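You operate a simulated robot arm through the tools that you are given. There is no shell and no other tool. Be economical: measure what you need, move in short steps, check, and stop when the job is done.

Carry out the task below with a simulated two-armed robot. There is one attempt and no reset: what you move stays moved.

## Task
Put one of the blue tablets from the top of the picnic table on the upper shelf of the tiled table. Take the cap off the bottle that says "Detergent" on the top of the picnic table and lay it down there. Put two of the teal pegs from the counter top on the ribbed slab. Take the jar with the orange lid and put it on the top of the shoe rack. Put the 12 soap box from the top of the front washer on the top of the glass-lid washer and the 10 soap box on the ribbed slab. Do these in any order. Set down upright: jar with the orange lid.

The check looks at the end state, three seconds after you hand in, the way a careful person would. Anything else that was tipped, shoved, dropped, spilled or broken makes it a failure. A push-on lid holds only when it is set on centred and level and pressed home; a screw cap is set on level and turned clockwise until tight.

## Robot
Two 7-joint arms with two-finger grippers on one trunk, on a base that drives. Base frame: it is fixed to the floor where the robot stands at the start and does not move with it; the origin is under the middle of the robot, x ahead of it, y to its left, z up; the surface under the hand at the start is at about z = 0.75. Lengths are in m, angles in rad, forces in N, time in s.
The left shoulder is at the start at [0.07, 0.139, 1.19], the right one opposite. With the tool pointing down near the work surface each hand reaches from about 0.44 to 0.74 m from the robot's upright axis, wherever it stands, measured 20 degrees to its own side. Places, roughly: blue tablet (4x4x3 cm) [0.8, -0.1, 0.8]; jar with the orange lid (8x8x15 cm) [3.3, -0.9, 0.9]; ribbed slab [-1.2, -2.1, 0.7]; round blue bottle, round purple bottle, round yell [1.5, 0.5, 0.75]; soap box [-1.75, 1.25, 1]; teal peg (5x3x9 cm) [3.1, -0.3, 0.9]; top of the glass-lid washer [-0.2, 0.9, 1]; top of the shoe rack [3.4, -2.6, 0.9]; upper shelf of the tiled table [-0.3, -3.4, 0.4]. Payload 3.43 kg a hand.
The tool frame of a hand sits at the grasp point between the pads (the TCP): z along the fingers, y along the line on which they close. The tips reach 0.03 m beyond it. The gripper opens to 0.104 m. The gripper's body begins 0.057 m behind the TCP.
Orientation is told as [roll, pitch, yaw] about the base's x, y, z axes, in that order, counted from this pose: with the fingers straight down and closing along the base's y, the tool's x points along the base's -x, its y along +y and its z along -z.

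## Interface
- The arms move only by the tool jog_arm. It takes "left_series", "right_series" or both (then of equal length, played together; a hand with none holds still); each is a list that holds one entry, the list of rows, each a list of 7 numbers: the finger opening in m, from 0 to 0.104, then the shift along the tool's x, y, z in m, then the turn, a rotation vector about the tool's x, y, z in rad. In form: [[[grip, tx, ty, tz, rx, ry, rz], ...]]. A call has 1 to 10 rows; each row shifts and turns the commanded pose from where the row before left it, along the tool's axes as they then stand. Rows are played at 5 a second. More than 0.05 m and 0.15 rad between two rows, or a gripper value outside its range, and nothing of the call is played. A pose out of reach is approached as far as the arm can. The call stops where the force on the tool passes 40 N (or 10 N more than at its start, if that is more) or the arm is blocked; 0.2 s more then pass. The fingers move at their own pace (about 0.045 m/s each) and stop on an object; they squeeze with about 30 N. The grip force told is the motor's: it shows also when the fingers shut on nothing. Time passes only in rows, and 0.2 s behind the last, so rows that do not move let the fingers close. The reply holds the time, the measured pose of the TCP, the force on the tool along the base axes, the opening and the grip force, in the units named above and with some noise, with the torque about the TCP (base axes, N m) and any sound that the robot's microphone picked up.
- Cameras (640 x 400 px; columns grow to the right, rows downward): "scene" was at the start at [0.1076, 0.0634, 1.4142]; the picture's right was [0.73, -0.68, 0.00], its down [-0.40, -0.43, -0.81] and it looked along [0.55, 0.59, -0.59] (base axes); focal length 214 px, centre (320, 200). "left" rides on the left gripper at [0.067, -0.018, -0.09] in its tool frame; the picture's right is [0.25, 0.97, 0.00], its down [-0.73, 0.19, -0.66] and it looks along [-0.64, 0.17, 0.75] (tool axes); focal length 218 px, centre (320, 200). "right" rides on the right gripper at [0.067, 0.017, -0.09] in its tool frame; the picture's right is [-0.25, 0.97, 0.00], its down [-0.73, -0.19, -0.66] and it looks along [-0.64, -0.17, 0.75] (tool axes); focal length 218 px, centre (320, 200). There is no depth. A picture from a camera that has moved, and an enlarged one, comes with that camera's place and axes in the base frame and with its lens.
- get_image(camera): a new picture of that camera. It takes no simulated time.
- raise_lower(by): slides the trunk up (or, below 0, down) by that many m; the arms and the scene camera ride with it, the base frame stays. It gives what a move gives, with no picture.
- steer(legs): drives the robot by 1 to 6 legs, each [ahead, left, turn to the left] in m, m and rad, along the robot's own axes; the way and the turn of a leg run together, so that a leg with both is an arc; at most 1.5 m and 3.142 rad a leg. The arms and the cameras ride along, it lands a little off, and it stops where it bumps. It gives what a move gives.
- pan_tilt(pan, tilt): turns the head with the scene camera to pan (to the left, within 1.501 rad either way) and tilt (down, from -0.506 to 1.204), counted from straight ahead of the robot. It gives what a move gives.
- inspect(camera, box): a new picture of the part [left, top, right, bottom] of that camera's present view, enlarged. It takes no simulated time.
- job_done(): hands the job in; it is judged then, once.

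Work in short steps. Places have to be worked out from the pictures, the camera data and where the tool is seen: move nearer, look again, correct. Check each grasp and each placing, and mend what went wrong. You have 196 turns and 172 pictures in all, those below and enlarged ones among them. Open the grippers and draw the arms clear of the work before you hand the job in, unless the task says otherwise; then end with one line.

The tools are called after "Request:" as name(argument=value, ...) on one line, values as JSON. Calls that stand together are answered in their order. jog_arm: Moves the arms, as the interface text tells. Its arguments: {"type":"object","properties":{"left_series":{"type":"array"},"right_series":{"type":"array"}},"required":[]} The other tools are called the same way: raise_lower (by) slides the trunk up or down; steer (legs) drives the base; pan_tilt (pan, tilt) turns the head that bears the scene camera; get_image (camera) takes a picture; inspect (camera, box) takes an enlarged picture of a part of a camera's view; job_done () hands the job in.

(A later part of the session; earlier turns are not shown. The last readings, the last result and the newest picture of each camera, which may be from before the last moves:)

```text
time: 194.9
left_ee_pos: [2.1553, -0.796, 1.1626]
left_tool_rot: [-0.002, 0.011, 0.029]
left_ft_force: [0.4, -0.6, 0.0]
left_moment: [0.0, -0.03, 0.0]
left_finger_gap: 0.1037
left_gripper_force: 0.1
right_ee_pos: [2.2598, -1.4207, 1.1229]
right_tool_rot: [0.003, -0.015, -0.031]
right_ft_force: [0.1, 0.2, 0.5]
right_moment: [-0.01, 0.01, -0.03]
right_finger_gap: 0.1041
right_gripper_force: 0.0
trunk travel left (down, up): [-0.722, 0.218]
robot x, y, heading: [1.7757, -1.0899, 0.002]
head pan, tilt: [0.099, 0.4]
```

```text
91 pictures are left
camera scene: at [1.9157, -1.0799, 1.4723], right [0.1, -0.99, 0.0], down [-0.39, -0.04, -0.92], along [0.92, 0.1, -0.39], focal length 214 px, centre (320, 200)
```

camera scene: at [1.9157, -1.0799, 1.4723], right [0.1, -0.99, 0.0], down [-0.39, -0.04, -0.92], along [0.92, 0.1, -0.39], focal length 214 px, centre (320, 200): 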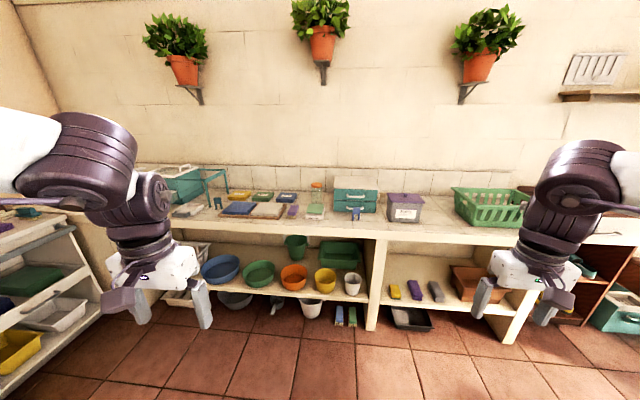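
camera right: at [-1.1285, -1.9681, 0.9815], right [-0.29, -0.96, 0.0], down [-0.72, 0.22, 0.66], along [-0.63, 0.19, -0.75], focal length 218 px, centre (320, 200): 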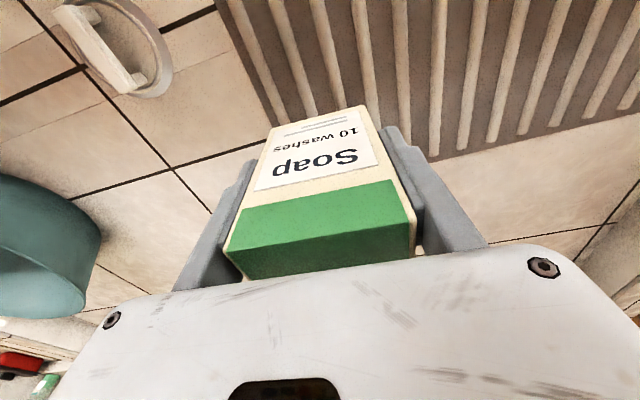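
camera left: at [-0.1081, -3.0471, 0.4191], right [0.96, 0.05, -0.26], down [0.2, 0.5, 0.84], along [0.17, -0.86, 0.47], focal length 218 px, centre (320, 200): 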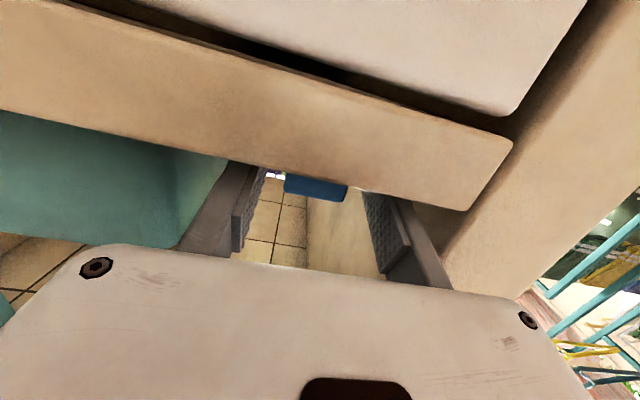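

Request:
inspect(camera="scene", box=[160, 150, 440, 240])

```text
2.29 times, centred on (300, 195) of scene
camera zoom: at [1.9157, -1.0799, 1.4723], right [0.1, -0.99, 0.0], down [-0.39, -0.04, -0.92], along [0.92, 0.1, -0.39], focal length 490 px, centre (366, 211)
```

zoom: 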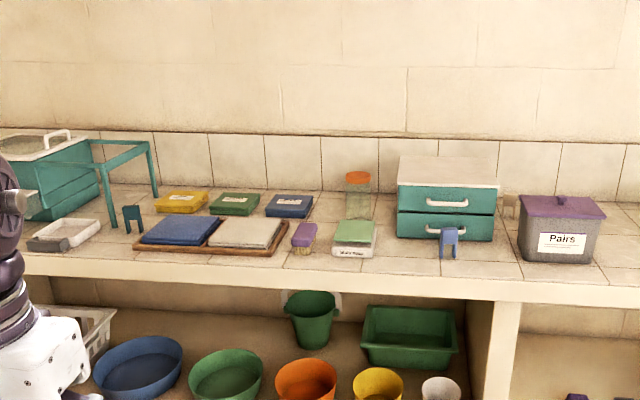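

The jar with the orange lid stands at the back around (3.35, −0.9); one teal peg is visible left, with a blue peg as distractor. I raise and move closer to look for the second teal peg.

Request:
raise_lower(by=0.2)

Request:
steer(legs=[[0.6, 0.2, 0]])

Request:
pan_tilt(pan=0.35, tilt=0.6)

Request:
get_image(camera="scene")

Request:
get_image(camera="left")

```text
time: 197.0
left_ee_pos: [2.1567, -0.7966, 1.3629]
left_tool_rot: [-0.006, 0.012, 0.03]
left_ft_force: [0.2, -0.2, 0.0]
left_moment: [-0.01, 0.0, -0.01]
left_finger_gap: 0.104
left_gripper_force: 0.1
right_ee_pos: [2.2608, -1.4211, 1.3235]
right_tool_rot: [0.002, -0.015, -0.031]
right_ft_force: [-0.9, -0.2, -0.2]
right_moment: [0.0, 0.01, 0.01]
right_finger_gap: 0.1041
right_gripper_force: 0.1
trunk travel left (down, up): [-0.922, 0.018]
robot x, y, heading: [1.7775, -1.0922, 0.005]
head pan, tilt: [0.099, 0.4]
```

```text
time: 200.6
left_ee_pos: [2.76, -0.6008, 1.364]
left_tool_rot: [-0.004, 0.01, 0.022]
left_ft_force: [0.7, -0.1, 0.1]
left_moment: [0.02, -0.05, -0.02]
left_finger_gap: 0.104
left_gripper_force: 0.0
right_ee_pos: [2.8607, -1.2254, 1.3235]
right_tool_rot: [0.002, -0.016, -0.037]
right_ft_force: [-0.5, 1.0, -0.2]
right_moment: [0.02, 0.0, 0.01]
right_finger_gap: 0.1038
right_gripper_force: 0.1
trunk travel left (down, up): [-0.922, 0.018]
robot x, y, heading: [2.3776, -0.8945, -0.002]
head pan, tilt: [0.099, 0.4]
```

```text
time: 201.3
left_ee_pos: [2.762, -0.5994, 1.3647]
left_tool_rot: [-0.004, 0.011, 0.023]
left_ft_force: [0.3, -0.5, -0.4]
left_moment: [0.04, 0.01, -0.04]
left_finger_gap: 0.1038
left_gripper_force: 0.1
right_ee_pos: [2.8613, -1.2238, 1.324]
right_tool_rot: [0.003, -0.016, -0.036]
right_ft_force: [0.1, 0.0, 0.2]
right_moment: [-0.01, -0.01, 0.02]
right_finger_gap: 0.104
right_gripper_force: 0.0
trunk travel left (down, up): [-0.922, 0.018]
robot x, y, heading: [2.3814, -0.8919, -0.003]
head pan, tilt: [0.351, 0.6]
```

```text
89 pictures are left
camera scene: at [2.51, -0.8605, 1.6542], right [0.34, -0.94, 0.0], down [-0.53, -0.19, -0.83], along [0.78, 0.28, -0.56], focal length 214 px, centre (320, 200)
```

scene: 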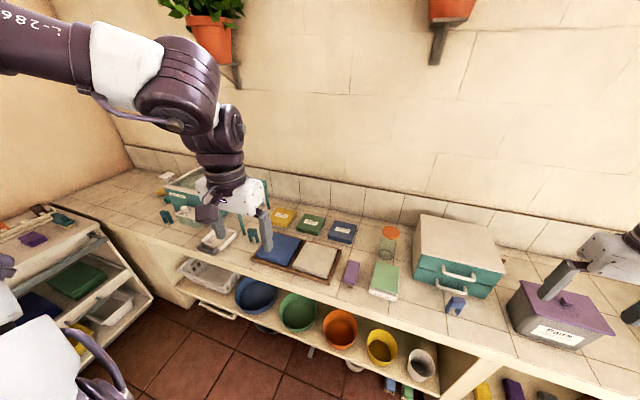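

```text
88 pictures are left
camera left: at [2.6945, -0.6178, 1.4542], right [-0.28, 0.96, 0.0], down [0.73, 0.21, 0.65], along [0.62, 0.18, -0.76], focal length 218 px, centre (320, 200)
```

left: 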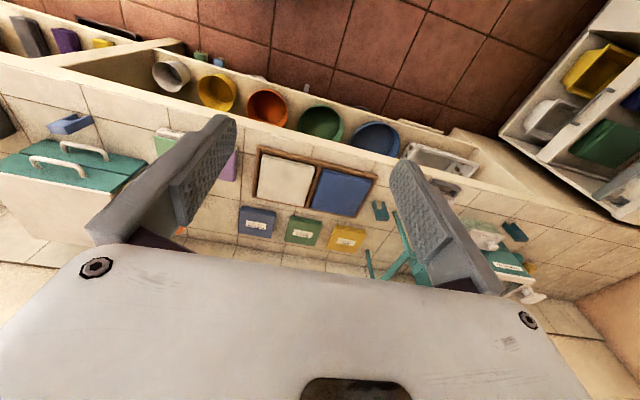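

Two teal pegs: about (3.15,−0.26) and (3.11,0.30). The jar is at about (3.31,−0.92). I position for taking the jar with the left hand.

Request:
steer(legs=[[0.22, -0.33, 0]])

Request:
jog_arm(left_series=[[[0.104, -0.045, 0, 0.01, 0, 0, 0], [0.104, -0.045, 0, 0.01, 0, 0, 0], [0.104, -0.045, 0, 0.01, 0, 0, 0], [0.104, -0.045, 0, 0.01, 0, 0, 0], [0.104, -0.045, 0, 0.01, 0, 0, 0]]])

Request:
get_image(camera="left")

Request:
get_image(camera="scene")

```text
time: 203.8
left_ee_pos: [2.9787, -0.9311, 1.3646]
left_tool_rot: [-0.007, 0.008, 0.021]
left_ft_force: [0.3, -0.2, -0.6]
left_moment: [0.0, 0.04, 0.0]
left_finger_gap: 0.1041
left_gripper_force: 0.1
right_ee_pos: [3.0776, -1.5572, 1.3239]
right_tool_rot: [0.001, -0.017, -0.04]
right_ft_force: [0.6, -0.1, -0.9]
right_moment: [-0.01, -0.02, -0.03]
right_finger_gap: 0.1039
right_gripper_force: 0.0
trunk travel left (down, up): [-0.922, 0.018]
robot x, y, heading: [2.5974, -1.2208, -0.004]
head pan, tilt: [0.351, 0.6]
```

```text
time: 205.0
left_ee_pos: [3.1664, -0.9042, 1.3028]
left_tool_rot: [-0.004, 0.01, 0.02]
left_ft_force: [0.2, 0.4, 0.2]
left_moment: [-0.04, -0.04, 0.0]
left_finger_gap: 0.1039
left_gripper_force: 0.1
left hand out of reach, approached as far as the arm can: row 4, 5
right_ee_pos: [3.08, -1.5581, 1.3239]
right_tool_rot: [0.003, -0.015, -0.041]
right_ft_force: [-0.1, -0.2, 0.3]
right_moment: [-0.01, 0.0, 0.0]
right_finger_gap: 0.1041
right_gripper_force: 0.0
trunk travel left (down, up): [-0.922, 0.018]
robot x, y, heading: [2.5949, -1.2236, -0.004]
head pan, tilt: [0.351, 0.6]
```

```text
87 pictures are left
camera left: at [3.099, -0.9208, 1.3923], right [-0.27, 0.96, 0.0], down [0.73, 0.21, 0.65], along [0.62, 0.17, -0.76], focal length 218 px, centre (320, 200)
```

left: 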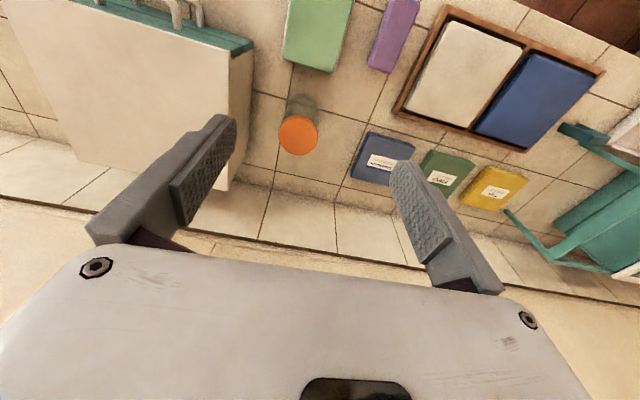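

```text
86 pictures are left
camera scene: at [2.7288, -1.1925, 1.654], right [0.34, -0.94, 0.0], down [-0.53, -0.19, -0.82], along [0.78, 0.28, -0.57], focal length 214 px, centre (320, 200)
```

scene: 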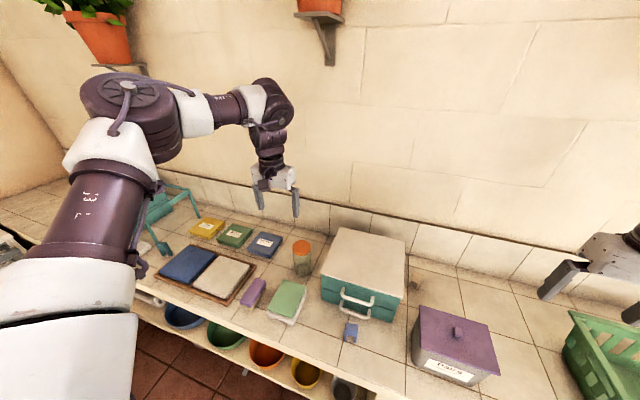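

Jar lid centre is about (3.29,−0.912). I drive 5 cm closer, lower the trunk some, and move the hand over the jar.

Request:
steer(legs=[[0.05, 0, 0]])

Request:
raise_lower(by=-0.15)

Request:
jog_arm(left_series=[[[0.104, -0.038, -0.004, 0.01, 0, 0, 0], [0.104, -0.038, -0.004, 0.01, 0, 0, 0]]])

Request:
get_image(camera="left")

```text
time: 206.0
left_ee_pos: [3.2037, -0.9051, 1.3078]
left_tool_rot: [-0.005, 0.001, 0.021]
left_ft_force: [-1.0, 0.1, 0.5]
left_moment: [-0.01, -0.09, 0.01]
left_finger_gap: 0.104
left_gripper_force: 0.0
right_ee_pos: [3.116, -1.5571, 1.328]
right_tool_rot: [0.003, -0.025, -0.043]
right_ft_force: [-0.9, -0.1, 0.6]
right_moment: [0.01, -0.1, -0.02]
right_finger_gap: 0.1039
right_gripper_force: 0.1
trunk travel left (down, up): [-0.922, 0.018]
robot x, y, heading: [2.645, -1.2235, -0.006]
head pan, tilt: [0.351, 0.6]
```

```text
time: 207.7
left_ee_pos: [3.2148, -0.9058, 1.153]
left_tool_rot: [-0.006, 0.009, 0.019]
left_ft_force: [0.0, -0.8, 0.3]
left_moment: [-0.01, -0.04, 0.01]
left_finger_gap: 0.1042
left_gripper_force: 0.0
right_ee_pos: [3.1271, -1.5597, 1.1733]
right_tool_rot: [0.003, -0.015, -0.042]
right_ft_force: [0.3, 0.0, 0.0]
right_moment: [0.0, 0.0, 0.0]
right_finger_gap: 0.1042
right_gripper_force: 0.1
trunk travel left (down, up): [-0.772, 0.168]
robot x, y, heading: [2.6452, -1.2208, -0.002]
head pan, tilt: [0.351, 0.6]
```

```text
time: 208.3
left_ee_pos: [3.2335, -0.8952, 1.1144]
left_tool_rot: [-0.007, 0.007, 0.019]
left_ft_force: [1.5, 1.0, 0.0]
left_moment: [-0.03, 0.01, 0.0]
left_finger_gap: 0.1044
left_gripper_force: 0.0
left hand out of reach, approached as far as the arm can: row 1, 2
right_ee_pos: [3.1289, -1.559, 1.1724]
right_tool_rot: [0.0, -0.012, -0.041]
right_ft_force: [0.7, -0.7, 1.0]
right_moment: [0.0, 0.02, 0.0]
right_finger_gap: 0.1039
right_gripper_force: 0.1
trunk travel left (down, up): [-0.772, 0.168]
robot x, y, heading: [2.6456, -1.2241, -0.002]
head pan, tilt: [0.351, 0.6]
```

```text
85 pictures are left
camera left: at [3.1669, -0.9127, 1.2047], right [-0.27, 0.96, 0.0], down [0.73, 0.21, 0.65], along [0.63, 0.17, -0.76], focal length 218 px, centre (320, 200)
```

left: 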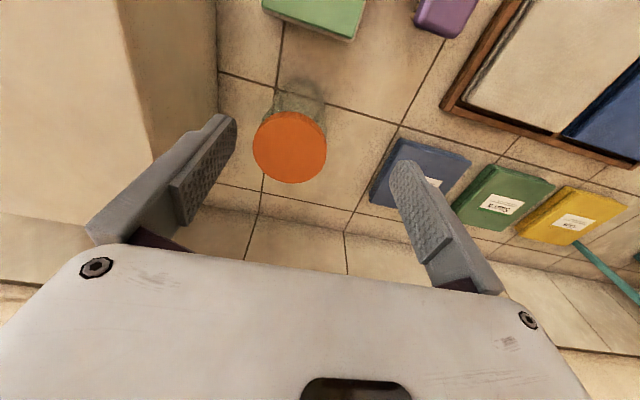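

Reach is short at this height. I raise the trunk so the arm works lower relative to the shoulder, go down in front of the jar, and then slide in with fingers straddling it.

Request:
raise_lower(by=0.12)

Request:
jog_arm(left_series=[[[0.104, 0.019, -0.01, 0.02, 0, 0, 0], [0.104, 0.019, -0.01, 0.02, 0, 0, 0], [0.104, 0, 0, 0.045, 0, 0, 0], [0.104, 0, 0, 0.045, 0, 0, 0], [0.104, 0, 0, 0.045, 0, 0, 0]]])

Request:
get_image(camera="left")

```text
time: 209.8
left_ee_pos: [3.2331, -0.8964, 1.2357]
left_tool_rot: [-0.006, 0.004, 0.021]
left_ft_force: [-1.0, 0.1, -0.5]
left_moment: [-0.02, 0.01, 0.02]
left_finger_gap: 0.1039
left_gripper_force: 0.1
right_ee_pos: [3.1272, -1.5601, 1.2937]
right_tool_rot: [0.001, -0.014, -0.042]
right_ft_force: [0.8, -0.6, -0.3]
right_moment: [0.0, 0.04, 0.04]
right_finger_gap: 0.1039
right_gripper_force: 0.1
trunk travel left (down, up): [-0.892, 0.048]
robot x, y, heading: [2.645, -1.2253, -0.012]
head pan, tilt: [0.351, 0.6]
```

```text
time: 211.0
left_ee_pos: [3.1745, -0.9084, 1.0778]
left_tool_rot: [-0.008, 0.004, 0.02]
left_ft_force: [0.2, -0.1, 0.1]
left_moment: [0.01, -0.01, 0.02]
left_finger_gap: 0.104
left_gripper_force: 0.0
left hand out of reach, approached as far as the arm can: row 5
right_ee_pos: [3.126, -1.559, 1.2933]
right_tool_rot: [0.003, -0.015, -0.042]
right_ft_force: [0.0, 0.9, 0.1]
right_moment: [0.01, 0.01, 0.0]
right_finger_gap: 0.104
right_gripper_force: 0.1
trunk travel left (down, up): [-0.892, 0.048]
robot x, y, heading: [2.6446, -1.219, -0.008]
head pan, tilt: [0.351, 0.6]
```

```text
84 pictures are left
camera left: at [3.108, -0.9246, 1.1678], right [-0.27, 0.96, -0.01], down [0.73, 0.21, 0.65], along [0.63, 0.17, -0.76], focal length 218 px, centre (320, 200)
```

left: 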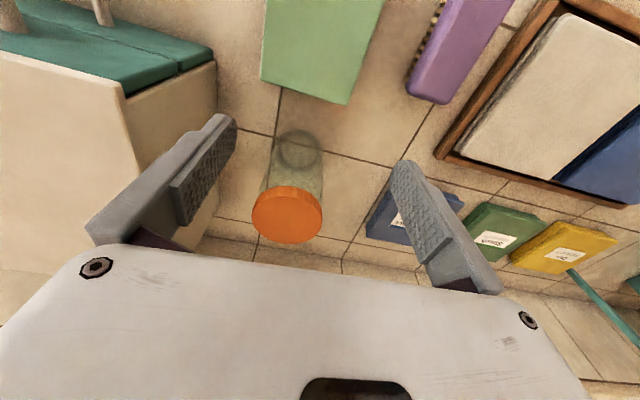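

I test forward reach at this arm posture (tips still above the lid); the trunk can do the final lowering.

Request:
jog_arm(left_series=[[[0.104, -0.03, 0.002, 0, 0, 0, 0], [0.104, -0.03, 0.002, 0, 0, 0, 0], [0.104, -0.03, 0.002, 0, 0, 0, 0], [0.104, -0.025, 0.002, 0, 0, 0, 0]]])

Request:
get_image(camera="left")

```text
time: 212.0
left_ee_pos: [3.2217, -0.8732, 1.124]
left_tool_rot: [-0.008, 0.003, 0.018]
left_ft_force: [0.1, 0.8, 0.7]
left_moment: [0.0, 0.0, -0.01]
left_finger_gap: 0.1041
left_gripper_force: 0.1
left hand out of reach, approached as far as the arm can: row 1, 2, 3, 4
right_ee_pos: [3.1277, -1.5591, 1.2935]
right_tool_rot: [0.003, -0.015, -0.042]
right_ft_force: [-0.2, -0.9, 0.7]
right_moment: [0.01, -0.03, 0.01]
right_finger_gap: 0.1041
right_gripper_force: 0.0
trunk travel left (down, up): [-0.892, 0.048]
robot x, y, heading: [2.6475, -1.2215, -0.003]
head pan, tilt: [0.351, 0.6]
```

```text
83 pictures are left
camera left: at [3.1551, -0.8901, 1.2134], right [-0.27, 0.96, -0.01], down [0.73, 0.21, 0.65], along [0.63, 0.17, -0.76], focal length 218 px, centre (320, 200)
```

left: 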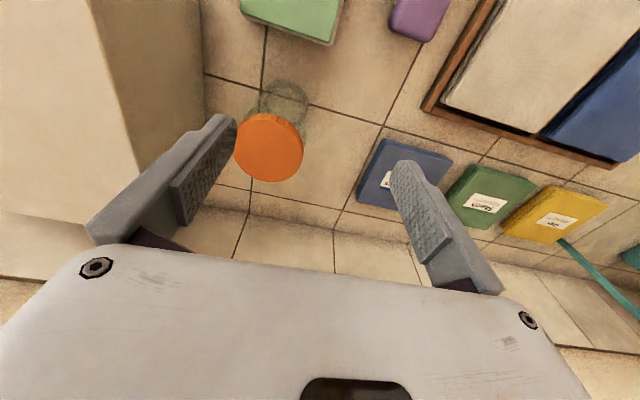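

The jar is round, so I can use a clockwise yaw, which freed the left wrist before. I rotate −0.7 and retry forward.

Request:
jog_arm(left_series=[[[0.104, 0, 0, 0, 0, 0, 0.14], [0.104, 0, 0, 0, 0, 0, 0.14], [0.104, 0, 0, 0, 0, 0, 0.14], [0.104, 0, 0, 0, 0, 0, 0.14], [0.104, 0, 0, 0, 0, 0, 0.14]]])

Request:
jog_arm(left_series=[[[0.104, -0.025, -0.036, 0, 0, 0, 0], [0.104, -0.0, -0.032, 0, 0, 0, 0]]])

Request:
get_image(camera="left")

```text
time: 213.2
left_ee_pos: [3.2215, -0.8732, 1.1212]
left_tool_rot: [-0.009, -0.001, -0.683]
left_ft_force: [0.1, 0.5, -0.3]
left_moment: [-0.01, -0.01, 0.03]
left_finger_gap: 0.1038
left_gripper_force: 0.2
right_ee_pos: [3.1275, -1.5593, 1.294]
right_tool_rot: [0.003, -0.016, -0.043]
right_ft_force: [-0.5, -0.8, 0.1]
right_moment: [0.01, 0.02, -0.01]
right_finger_gap: 0.1042
right_gripper_force: 0.0
trunk travel left (down, up): [-0.892, 0.048]
robot x, y, heading: [2.6443, -1.2231, -0.004]
head pan, tilt: [0.351, 0.6]
```

```text
time: 213.8
left_ee_pos: [3.189, -0.9397, 1.1289]
left_tool_rot: [-0.007, -0.001, -0.681]
left_ft_force: [0.3, -0.3, -0.7]
left_moment: [-0.01, -0.04, -0.01]
left_finger_gap: 0.104
left_gripper_force: 0.0
left hand out of reach, approached as far as the arm can: row 1
right_ee_pos: [3.126, -1.5609, 1.2937]
right_tool_rot: [0.003, -0.017, -0.042]
right_ft_force: [-0.2, -0.4, 0.0]
right_moment: [-0.02, -0.02, 0.0]
right_finger_gap: 0.1041
right_gripper_force: 0.1
trunk travel left (down, up): [-0.892, 0.048]
robot x, y, heading: [2.6473, -1.2247, -0.006]
head pan, tilt: [0.351, 0.6]
```

```text
82 pictures are left
camera left: at [3.1251, -0.9099, 1.2188], right [0.41, 0.91, -0.01], down [0.69, -0.31, 0.66], along [0.6, -0.28, -0.76], focal length 218 px, centre (320, 200)
```

left: 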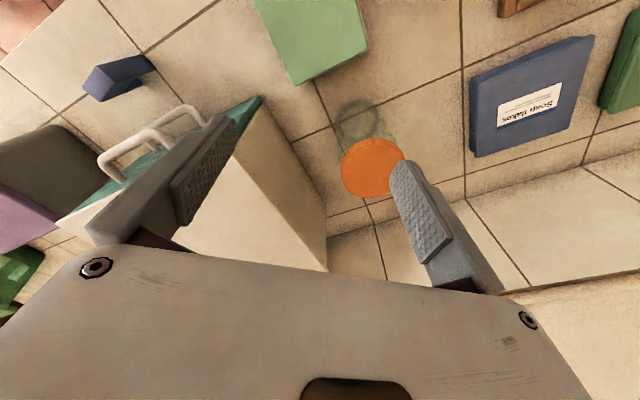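

I miscomputed that shift; the jar is now at (+0.10,+0.024) from the hand. Correcting.

Request:
jog_arm(left_series=[[[0.104, -0.0208, 0.0272, 0, 0, 0, 0], [0.104, -0.0208, 0.0272, 0, 0, 0, 0], [0.104, -0.0208, 0.0272, 0, 0, 0, 0]]])

Request:
get_image(camera="left")

```text
time: 214.6
left_ee_pos: [3.2284, -0.8916, 1.1509]
left_tool_rot: [-0.007, -0.003, -0.679]
left_ft_force: [-0.2, 0.0, 0.2]
left_moment: [0.01, 0.0, 0.01]
left_finger_gap: 0.1042
left_gripper_force: 0.1
left hand out of reach, approached as far as the arm can: row 1, 2, 3
right_ee_pos: [3.1274, -1.5583, 1.2935]
right_tool_rot: [0.002, -0.017, -0.041]
right_ft_force: [-0.2, -0.2, 0.4]
right_moment: [-0.01, 0.0, 0.02]
right_finger_gap: 0.1039
right_gripper_force: 0.0
trunk travel left (down, up): [-0.892, 0.048]
robot x, y, heading: [2.6431, -1.2202, -0.009]
head pan, tilt: [0.351, 0.6]
```

```text
81 pictures are left
camera left: at [3.1635, -0.861, 1.2407], right [0.41, 0.91, -0.01], down [0.69, -0.31, 0.66], along [0.6, -0.28, -0.75], focal length 218 px, centre (320, 200)
```

left: 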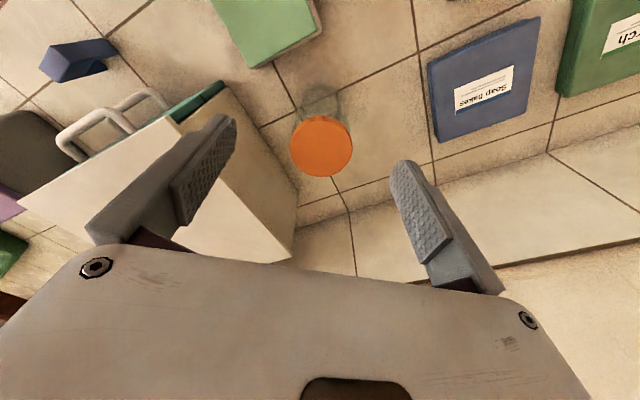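

Reach is the true limit with the tool straight down. I'll tilt the hand forward ~0.8 rad (closing axis stays horizontal), which extends reach and suits the upright jar; also lift the right hand a bit.

Request:
jog_arm(left_series=[[[0.104, 0, 0, 0, 0, 0, -0.138], [0.104, 0, 0, 0, 0, 0, -0.138], [0.104, 0, 0, 0, 0, 0, -0.138], [0.104, 0, 0, 0, 0, 0, -0.138], [0.104, 0, 0, 0, 0, 0, -0.128]]], right_series=[[[0.104, 0.03, 0, -0.02, 0, 0, 0], [0.104, 0.03, 0, -0.02, 0, 0, 0], [0.104, 0.03, 0, -0.02, 0, 0, 0], [0.104, 0.02, 0, -0.02, 0, 0, 0], [0.104, 0.0, 0, -0.02, 0, 0, 0]]])

Request:
jog_arm(left_series=[[[0.104, 0, 0, 0, 0, -0.133, 0], [0.104, 0, 0, 0, 0, -0.133, 0], [0.104, 0, 0, 0, 0, -0.133, 0], [0.104, 0, 0, 0, 0, -0.133, 0], [0.104, 0, 0, 0, 0, -0.133, 0], [0.104, 0, 0, 0, 0, -0.133, 0]]])

Request:
get_image(camera="left")

Request:
get_image(camera="scene")

```text
time: 215.8
left_ee_pos: [3.2268, -0.8886, 1.1517]
left_tool_rot: [-0.008, 0.002, 0.003]
left_ft_force: [0.0, 0.0, 0.2]
left_moment: [-0.04, -0.01, 0.01]
left_finger_gap: 0.1043
left_gripper_force: 0.1
right_ee_pos: [3.0143, -1.5561, 1.3924]
right_tool_rot: [0.002, -0.017, -0.041]
right_ft_force: [-0.2, 0.2, 0.4]
right_moment: [0.03, -0.02, 0.02]
right_finger_gap: 0.1039
right_gripper_force: 0.1
trunk travel left (down, up): [-0.892, 0.048]
robot x, y, heading: [2.6486, -1.2234, -0.009]
head pan, tilt: [0.351, 0.6]
```

```text
time: 217.2
left_ee_pos: [3.229, -0.8899, 1.1497]
left_tool_rot: [-0.009, -0.797, 0.007]
left_ft_force: [0.8, -0.2, 0.0]
left_moment: [0.02, 0.01, 0.0]
left_finger_gap: 0.104
left_gripper_force: 0.1
right_ee_pos: [3.0151, -1.5552, 1.3922]
right_tool_rot: [0.001, -0.017, -0.042]
right_ft_force: [-0.9, -0.1, -0.2]
right_moment: [-0.01, -0.02, -0.02]
right_finger_gap: 0.1038
right_gripper_force: 0.1
trunk travel left (down, up): [-0.892, 0.048]
robot x, y, heading: [2.65, -1.223, -0.003]
head pan, tilt: [0.351, 0.6]
```

```text
80 pictures are left
camera left: at [3.1159, -0.9057, 1.1657], right [-0.18, 0.97, -0.19], down [0.04, 0.2, 0.98], along [0.98, 0.17, -0.08], focal length 218 px, centre (320, 200)
```

left: 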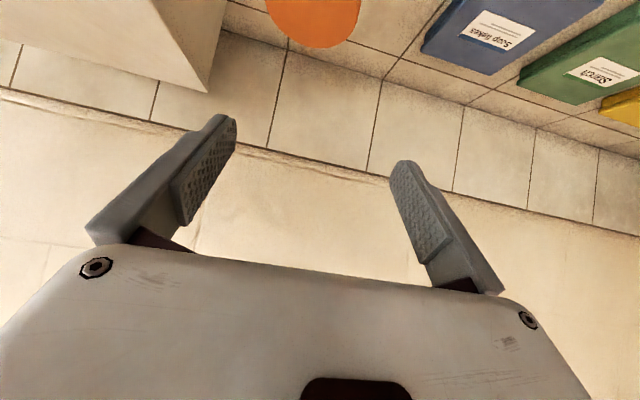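

```text
79 pictures are left
camera scene: at [2.7768, -1.193, 1.6242], right [0.34, -0.94, 0.0], down [-0.53, -0.19, -0.82], along [0.78, 0.28, -0.57], focal length 214 px, centre (320, 200)
```

scene: 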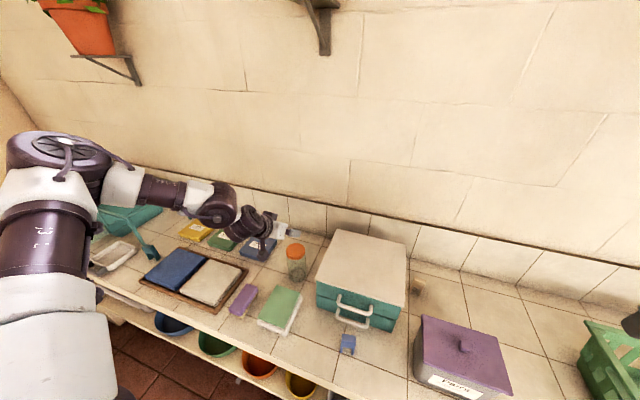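

Tilted pose is reachable. I align y with the jar, pull back 3 cm, and lower with the trunk in front of the jar.

Request:
jog_arm(left_series=[[[0.104, 0.0209, -0.025, -0.0215, 0, 0, 0], [0.104, 0, 0, 0, 0, 0, 0]]])

Request:
raise_lower(by=-0.19)

Request:
get_image(camera="left")

Request:
inspect(camera="scene", box=[180, 130, 420, 300])

```text
time: 217.8
left_ee_pos: [3.1979, -0.9142, 1.1502]
left_tool_rot: [-0.008, -0.793, 0.006]
left_ft_force: [0.3, 0.8, -0.1]
left_moment: [0.03, -0.02, 0.02]
left_finger_gap: 0.1043
left_gripper_force: 0.0
right_ee_pos: [3.0146, -1.5558, 1.393]
right_tool_rot: [0.002, -0.017, -0.042]
right_ft_force: [0.4, 0.3, 0.0]
right_moment: [0.01, -0.02, 0.0]
right_finger_gap: 0.1038
right_gripper_force: 0.0
trunk travel left (down, up): [-0.892, 0.048]
robot x, y, heading: [2.6452, -1.227, -0.004]
head pan, tilt: [0.351, 0.6]
```

```text
time: 219.9
left_ee_pos: [3.1974, -0.9143, 0.9603]
left_tool_rot: [-0.01, -0.791, 0.007]
left_ft_force: [0.0, -1.0, 0.5]
left_moment: [0.0, 0.01, -0.03]
left_finger_gap: 0.1037
left_gripper_force: 0.1
right_ee_pos: [3.0141, -1.556, 1.2024]
right_tool_rot: [0.001, -0.015, -0.042]
right_ft_force: [-0.1, -0.1, 0.0]
right_moment: [-0.03, 0.02, -0.01]
right_finger_gap: 0.1039
right_gripper_force: 0.0
trunk travel left (down, up): [-0.702, 0.238]
robot x, y, heading: [2.6451, -1.2214, -0.009]
head pan, tilt: [0.351, 0.6]
```

```text
78 pictures are left
camera left: at [3.086, -0.9303, 0.9757], right [-0.18, 0.97, -0.19], down [0.04, 0.2, 0.98], along [0.98, 0.17, -0.08], focal length 218 px, centre (320, 200)
```

left: 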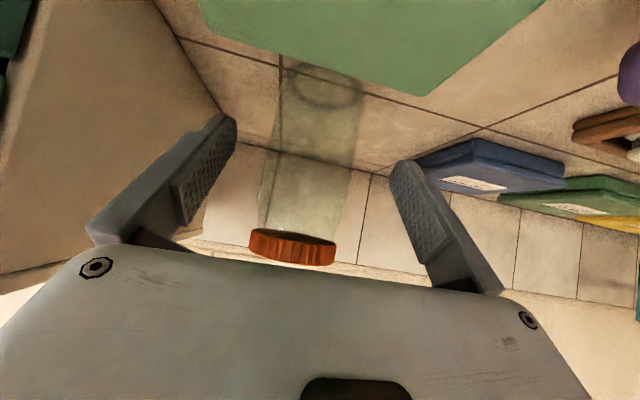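

```text
2.35 times, centred on (300, 215) of scene
camera zoom: at [2.7771, -1.1941, 1.4342], right [0.34, -0.94, 0.0], down [-0.53, -0.19, -0.83], along [0.78, 0.28, -0.56], focal length 505 px, centre (367, 165)
```

zoom: 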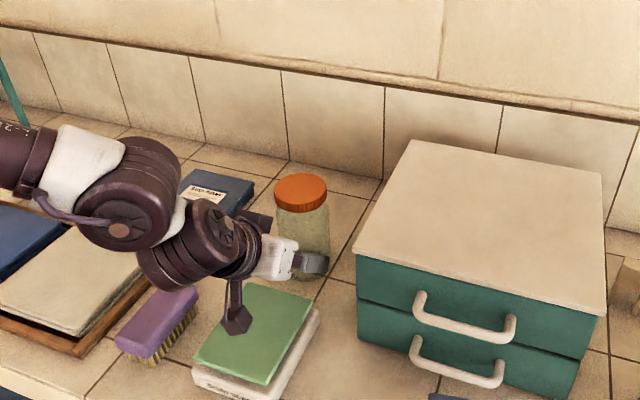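

Refined: jar at (3.271,−0.916), top z≈1.01 (counter ≈0.865). The hand is aligned; I slide forward 6 cm and check before closing.

Request:
jog_arm(left_series=[[[0.104, -0.022, 0, 0.0226, 0, 0, 0], [0.104, -0.025, 0, 0.0195, 0, 0, 0]]])

Request:
get_image(camera="left")

Request:
inspect(camera="scene", box=[240, 160, 380, 280])

```text
time: 220.5
left_ee_pos: [3.2624, -0.9154, 0.9634]
left_tool_rot: [-0.009, -0.793, 0.006]
left_ft_force: [0.7, -0.2, -0.1]
left_moment: [-0.03, 0.03, -0.04]
left_finger_gap: 0.1041
left_gripper_force: 0.0
right_ee_pos: [3.0161, -1.5548, 1.2012]
right_tool_rot: [0.004, -0.014, -0.043]
right_ft_force: [0.9, -0.1, -0.3]
right_moment: [0.02, 0.04, 0.0]
right_finger_gap: 0.1042
right_gripper_force: 0.1
trunk travel left (down, up): [-0.702, 0.238]
robot x, y, heading: [2.6478, -1.2208, -0.003]
head pan, tilt: [0.351, 0.6]
```

```text
76 pictures are left
camera left: at [3.1493, -0.9314, 0.9789], right [-0.18, 0.97, -0.19], down [0.04, 0.2, 0.98], along [0.98, 0.17, -0.08], focal length 218 px, centre (320, 200)
```

left: 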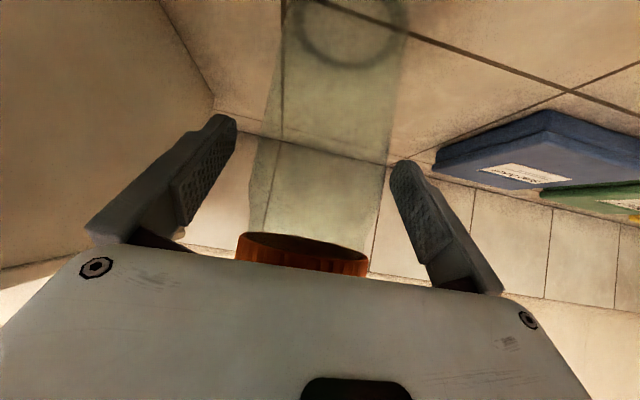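

```text
3.33 times, centred on (310, 220) of scene
camera zoom: at [2.7784, -1.1948, 1.434], right [0.34, -0.94, 0.0], down [-0.53, -0.19, -0.82], along [0.78, 0.28, -0.57], focal length 715 px, centre (353, 133)
```

zoom: 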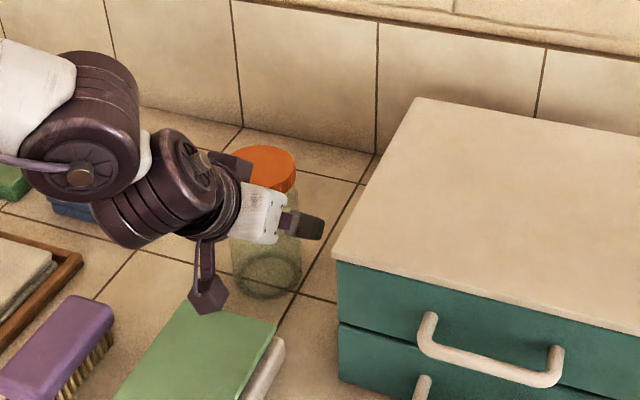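

The jar is between the fingers. I close and lift a little.

Request:
jog_arm(left_series=[[[0.055, 0, 0, 0, 0, 0, 0], [0.055, 0, 0, 0, 0, 0, 0], [0.055, 0, 0, 0, 0, 0, 0], [0.055, 0, 0, 0, 0, 0, 0]]])

Request:
raise_lower(by=0.03)

Request:
get_image(camera="left")

Request:
inspect(camera="scene", box=[240, 160, 380, 280])

```text
time: 221.5
left_ee_pos: [3.2597, -0.9149, 0.9634]
left_tool_rot: [-0.008, -0.792, 0.006]
left_ft_force: [0.8, 0.0, -0.6]
left_moment: [0.03, -0.15, -0.04]
left_finger_gap: 0.0737
left_gripper_force: 30.2
right_ee_pos: [3.0146, -1.5552, 1.2026]
right_tool_rot: [0.001, -0.015, -0.044]
right_ft_force: [-0.1, -0.5, -0.2]
right_moment: [-0.01, -0.02, -0.03]
right_finger_gap: 0.104
right_gripper_force: 0.1
trunk travel left (down, up): [-0.702, 0.238]
robot x, y, heading: [2.6478, -1.2213, -0.001]
head pan, tilt: [0.351, 0.6]
```

```text
time: 222.2
left_ee_pos: [3.2601, -0.9146, 0.9934]
left_tool_rot: [-0.011, -0.794, 0.006]
left_ft_force: [-0.4, 0.2, -2.3]
left_moment: [-0.04, 0.04, 0.02]
left_finger_gap: 0.0736
left_gripper_force: 29.9
right_ee_pos: [3.0149, -1.5577, 1.233]
right_tool_rot: [0.001, -0.015, -0.041]
right_ft_force: [0.0, 0.6, -0.5]
right_moment: [0.0, 0.01, 0.01]
right_finger_gap: 0.1042
right_gripper_force: 0.1
trunk travel left (down, up): [-0.732, 0.208]
robot x, y, heading: [2.6473, -1.2207, -0.007]
head pan, tilt: [0.351, 0.6]
```

```text
74 pictures are left
camera left: at [3.1486, -0.9308, 1.0088], right [-0.18, 0.97, -0.19], down [0.04, 0.2, 0.98], along [0.98, 0.17, -0.08], focal length 218 px, centre (320, 200)
```

left: 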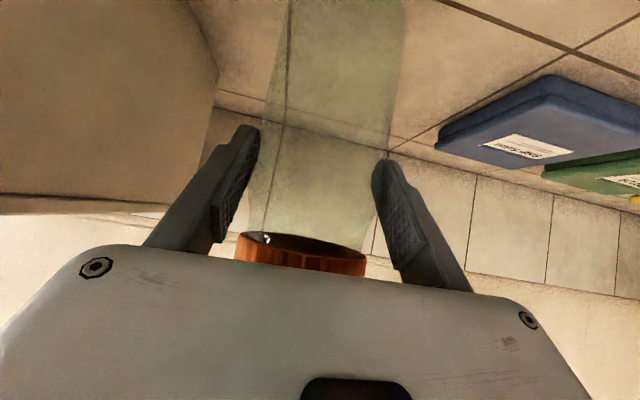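

```text
3.33 times, centred on (310, 220) of scene
camera zoom: at [2.7778, -1.194, 1.464], right [0.34, -0.94, 0.0], down [-0.53, -0.19, -0.82], along [0.78, 0.28, -0.57], focal length 715 px, centre (353, 133)
```

zoom: 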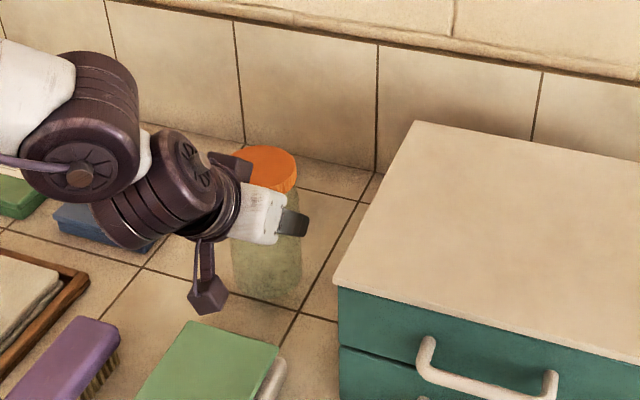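

The jar is held upright. I raise it, back off, and move along the counter toward the shoe rack.

Request:
raise_lower(by=0.2)

Request:
steer(legs=[[-0.25, 0, 0], [0, -0.95, 0]])

Request:
pan_tilt(pan=-0.15, tilt=0.6)

Request:
get_image(camera="scene")

```text
time: 224.4
left_ee_pos: [3.2602, -0.9136, 1.1933]
left_tool_rot: [-0.01, -0.792, 0.008]
left_ft_force: [0.6, 0.0, -2.0]
left_moment: [0.0, 0.08, 0.01]
left_finger_gap: 0.0735
left_gripper_force: 30.0
right_ee_pos: [3.0155, -1.5563, 1.4333]
right_tool_rot: [0.001, -0.016, -0.042]
right_ft_force: [0.0, -0.3, -0.3]
right_moment: [0.0, 0.02, 0.01]
right_finger_gap: 0.1038
right_gripper_force: 0.0
trunk travel left (down, up): [-0.932, 0.008]
robot x, y, heading: [2.6488, -1.2228, 0.0]
head pan, tilt: [0.351, 0.6]
```

```text
time: 230.9
left_ee_pos: [3.0016, -1.8856, 1.193]
left_tool_rot: [-0.012, -0.792, 0.007]
left_ft_force: [0.1, 0.4, -3.3]
left_moment: [0.01, 0.03, -0.02]
left_finger_gap: 0.0734
left_gripper_force: 30.2
right_ee_pos: [2.7564, -2.5269, 1.4325]
right_tool_rot: [0.001, -0.016, -0.042]
right_ft_force: [-0.1, 0.0, -1.0]
right_moment: [0.02, -0.03, 0.0]
right_finger_gap: 0.104
right_gripper_force: 0.0
trunk travel left (down, up): [-0.932, 0.008]
robot x, y, heading: [2.3894, -2.1928, -0.002]
head pan, tilt: [0.351, 0.6]
```

```text
time: 231.8
left_ee_pos: [3.0006, -1.8873, 1.1937]
left_tool_rot: [-0.009, -0.794, 0.008]
left_ft_force: [-0.8, -0.9, -1.7]
left_moment: [0.01, 0.05, 0.0]
left_finger_gap: 0.0736
left_gripper_force: 30.1
right_ee_pos: [2.7574, -2.5289, 1.4314]
right_tool_rot: [0.003, -0.016, -0.041]
right_ft_force: [-0.1, -0.2, -1.0]
right_moment: [-0.03, 0.03, 0.0]
right_finger_gap: 0.1039
right_gripper_force: 0.0
trunk travel left (down, up): [-0.932, 0.008]
robot x, y, heading: [2.3862, -2.1993, -0.006]
head pan, tilt: [-0.15, 0.6]
```

```text
72 pictures are left
camera scene: at [2.5231, -2.211, 1.6641], right [-0.15, -0.99, 0.0], down [-0.56, 0.09, -0.82], along [0.82, -0.13, -0.57], focal length 214 px, centre (320, 200)
```

scene: 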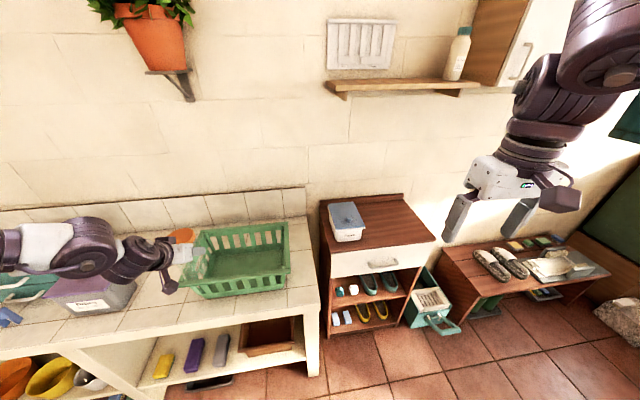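

The shoe rack top is at about x 3.15–3.6, y −2.93…−2.37, with a box on its left. I drive so the jar comes over about (3.28,−2.72).

Request:
steer(legs=[[0, -0.6, 0], [0.26, -0.23, 0]])

Request:
pan_tilt(pan=0.25, tilt=0.7)

Request:
get_image(camera="scene")

Request:
get_image(camera="left")

```text
time: 237.0
left_ee_pos: [3.2561, -2.7001, 1.1939]
left_tool_rot: [-0.011, -0.793, 0.012]
left_ft_force: [-0.5, 1.2, -1.3]
left_moment: [-0.02, 0.03, -0.05]
left_finger_gap: 0.0734
left_gripper_force: 30.4
right_ee_pos: [3.0118, -3.3433, 1.4331]
right_tool_rot: [0.0, -0.017, -0.037]
right_ft_force: [0.0, 1.3, -0.8]
right_moment: [-0.01, -0.04, -0.02]
right_finger_gap: 0.1041
right_gripper_force: 0.1
trunk travel left (down, up): [-0.932, 0.008]
robot x, y, heading: [2.6438, -3.0138, -0.005]
head pan, tilt: [-0.15, 0.6]
```

```text
time: 237.9
left_ee_pos: [3.2581, -2.7028, 1.1925]
left_tool_rot: [-0.009, -0.792, 0.006]
left_ft_force: [-0.5, 0.2, -2.8]
left_moment: [0.04, 0.03, -0.01]
left_finger_gap: 0.0733
left_gripper_force: 29.8
right_ee_pos: [3.0149, -3.3451, 1.4317]
right_tool_rot: [0.002, -0.016, -0.038]
right_ft_force: [0.1, -0.6, 0.6]
right_moment: [0.0, 0.0, 0.0]
right_finger_gap: 0.104
right_gripper_force: 0.1
trunk travel left (down, up): [-0.932, 0.008]
robot x, y, heading: [2.6448, -3.0119, -0.005]
head pan, tilt: [0.25, 0.7]
```

```text
71 pictures are left
camera scene: at [2.7754, -2.9927, 1.6554], right [0.24, -0.97, 0.0], down [-0.63, -0.16, -0.76], along [0.74, 0.19, -0.64], focal length 214 px, centre (320, 200)
```

scene: 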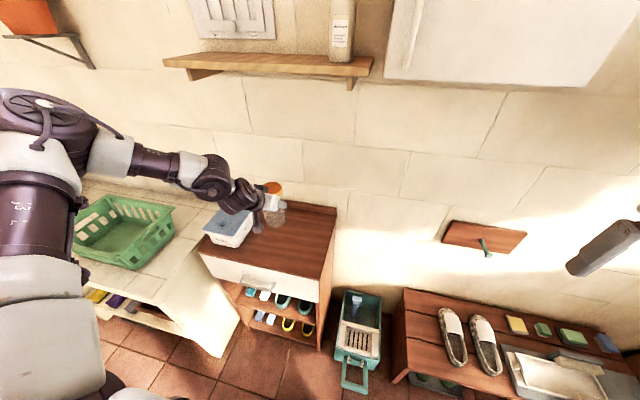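

```text
70 pictures are left
camera left: at [3.1462, -2.7191, 1.2086], right [-0.18, 0.97, -0.19], down [0.04, 0.2, 0.98], along [0.98, 0.17, -0.08], focal length 218 px, centre (320, 200)
```

left: 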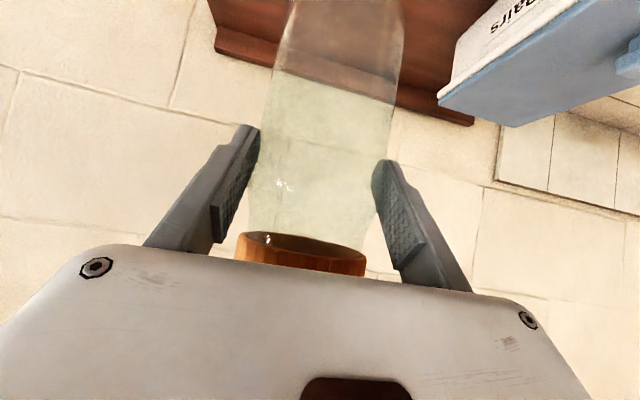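

Two views give the rack top z≈0.93, front x≈3.19, box's near side y≈−2.56. I move the jar 4 cm forward and lower most of the way.

Request:
jog_arm(left_series=[[[0.055, -0.014, 0, 0.0143, 0, 0, 0], [0.055, -0.014, 0, 0.0143, 0, 0, 0]]])

Request:
raise_lower(by=-0.13)

Request:
get_image(camera="left")

Request:
inspect(camera="scene", box=[170, 140, 360, 300])

```text
time: 238.5
left_ee_pos: [3.2992, -2.7035, 1.1911]
left_tool_rot: [-0.009, -0.791, 0.009]
left_ft_force: [-0.6, 0.4, -2.1]
left_moment: [0.03, 0.04, 0.0]
left_finger_gap: 0.0734
left_gripper_force: 30.0
right_ee_pos: [3.0151, -3.3453, 1.4318]
right_tool_rot: [0.002, -0.015, -0.04]
right_ft_force: [-0.1, -0.1, -0.8]
right_moment: [0.0, 0.03, 0.02]
right_finger_gap: 0.1039
right_gripper_force: 0.1
trunk travel left (down, up): [-0.932, 0.008]
robot x, y, heading: [2.64, -3.0117, -0.005]
head pan, tilt: [0.25, 0.7]
```

```text
time: 240.1
left_ee_pos: [3.2971, -2.7022, 1.0625]
left_tool_rot: [-0.009, -0.792, 0.008]
left_ft_force: [0.2, 0.7, -2.2]
left_moment: [0.01, 0.04, 0.0]
left_finger_gap: 0.0734
left_gripper_force: 29.8
right_ee_pos: [3.0138, -3.3439, 1.3021]
right_tool_rot: [0.002, -0.015, -0.039]
right_ft_force: [-0.3, 0.3, 0.5]
right_moment: [0.03, -0.01, -0.01]
right_finger_gap: 0.1037
right_gripper_force: 0.1
trunk travel left (down, up): [-0.802, 0.138]
robot x, y, heading: [2.6451, -3.0123, -0.001]
head pan, tilt: [0.25, 0.7]
```

```text
69 pictures are left
camera left: at [3.1852, -2.7196, 1.0779], right [-0.18, 0.97, -0.19], down [0.04, 0.2, 0.98], along [0.98, 0.17, -0.08], focal length 218 px, centre (320, 200)
```

left: 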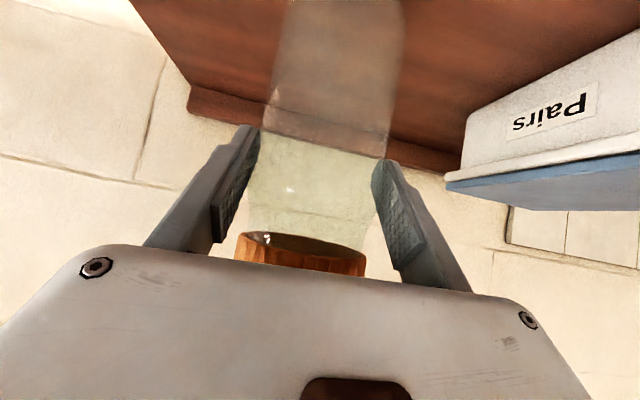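

```text
2.50 times, centred on (265, 220) of scene
camera zoom: at [2.7742, -2.9921, 1.5255], right [0.24, -0.97, 0.0], down [-0.62, -0.16, -0.76], along [0.74, 0.19, -0.64], focal length 536 px, centre (458, 150)
```

zoom: 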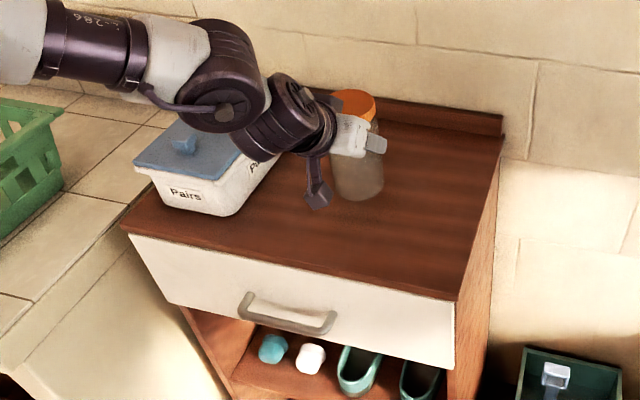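

The jar is over a clear spot. I lower in small steps until contact.

Request:
raise_lower(by=-0.025)

Request:
raise_lower(by=-0.008)

Request:
raise_lower(by=-0.008)

Request:
inspect(camera="scene", box=[170, 140, 360, 300])

```text
time: 240.8
left_ee_pos: [3.2975, -2.7023, 1.0378]
left_tool_rot: [-0.009, -0.793, 0.009]
left_ft_force: [0.8, 0.3, -1.3]
left_moment: [0.0, 0.04, 0.0]
left_finger_gap: 0.0736
left_gripper_force: 30.2
right_ee_pos: [3.0122, -3.3444, 1.2779]
right_tool_rot: [0.0, -0.017, -0.039]
right_ft_force: [0.0, 0.5, -0.1]
right_moment: [0.01, -0.01, 0.01]
right_finger_gap: 0.1043
right_gripper_force: 0.1
trunk travel left (down, up): [-0.777, 0.163]
robot x, y, heading: [2.6438, -3.0117, -0.002]
head pan, tilt: [0.25, 0.7]
```

```text
time: 241.4
left_ee_pos: [3.2971, -2.7017, 1.0292]
left_tool_rot: [-0.009, -0.794, 0.009]
left_ft_force: [-0.1, 0.9, -2.3]
left_moment: [-0.01, 0.02, -0.02]
left_finger_gap: 0.0729
left_gripper_force: 30.9
right_ee_pos: [3.0137, -3.343, 1.2683]
right_tool_rot: [0.001, -0.017, -0.037]
right_ft_force: [-0.5, 0.8, 0.0]
right_moment: [0.03, -0.01, 0.01]
right_finger_gap: 0.104
right_gripper_force: 0.0
trunk travel left (down, up): [-0.769, 0.171]
robot x, y, heading: [2.6412, -3.0126, -0.004]
head pan, tilt: [0.25, 0.7]
```

```text
time: 241.9
left_ee_pos: [3.2982, -2.7027, 1.0237]
left_tool_rot: [-0.011, -0.798, 0.009]
left_ft_force: [1.9, 0.5, 7.2]
left_moment: [0.1, -0.26, 0.06]
left_finger_gap: 0.0732
left_gripper_force: 29.9
right_ee_pos: [3.0133, -3.3453, 1.262]
right_tool_rot: [0.002, -0.015, -0.04]
right_ft_force: [0.4, 1.4, 0.2]
right_moment: [0.0, -0.02, 0.04]
right_finger_gap: 0.1039
right_gripper_force: 0.1
trunk travel left (down, up): [-0.761, 0.179]
robot x, y, heading: [2.6442, -3.0113, -0.009]
head pan, tilt: [0.25, 0.7]
```

```text
2.50 times, centred on (265, 220) of scene
camera zoom: at [2.7734, -2.9928, 1.4847], right [0.24, -0.97, 0.0], down [-0.62, -0.16, -0.77], along [0.74, 0.19, -0.64], focal length 536 px, centre (458, 150)
```

zoom: 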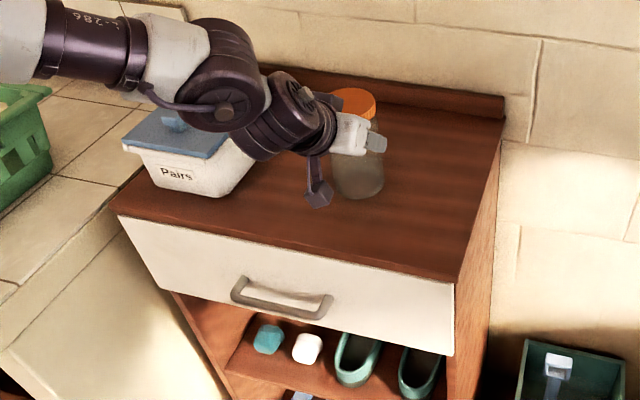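

Contact at z≈1.024. I release and draw the hand straight back.

Request:
jog_arm(left_series=[[[0.104, 0, 0, 0, 0, 0, 0], [0.104, 0, 0, 0, 0, 0, 0], [0.104, 0, 0, 0, 0, 0, 0], [0.104, 0.021, 0, -0.0215, 0, 0, 0], [0.104, 0.021, 0, -0.0215, 0, 0, 0], [0.104, 0.021, 0, -0.0215, 0, 0, 0], [0.104, 0.021, 0, -0.0215, 0, 0, 0]]])

Request:
get_image(camera="scene")

```text
time: 243.5
left_ee_pos: [3.1764, -2.7025, 1.0231]
left_tool_rot: [-0.01, -0.795, 0.009]
left_ft_force: [-1.1, -0.7, -0.2]
left_moment: [-0.04, 0.0, 0.01]
left_finger_gap: 0.104
left_gripper_force: 0.0
right_ee_pos: [3.0111, -3.3446, 1.2621]
right_tool_rot: [-0.001, -0.017, -0.037]
right_ft_force: [0.6, -0.6, 0.0]
right_moment: [0.02, -0.07, 0.0]
right_finger_gap: 0.1042
right_gripper_force: 0.0
trunk travel left (down, up): [-0.761, 0.179]
robot x, y, heading: [2.6471, -3.0152, -0.005]
head pan, tilt: [0.25, 0.7]
```

```text
66 pictures are left
camera scene: at [2.7725, -2.9918, 1.4846], right [0.24, -0.97, 0.0], down [-0.62, -0.16, -0.77], along [0.74, 0.19, -0.64], focal length 214 px, centre (320, 200)
```

scene: 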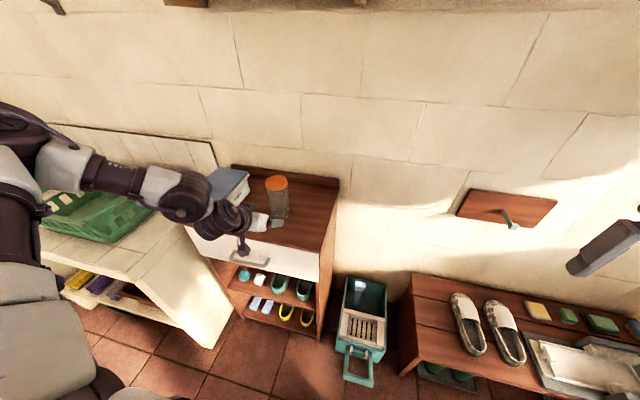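

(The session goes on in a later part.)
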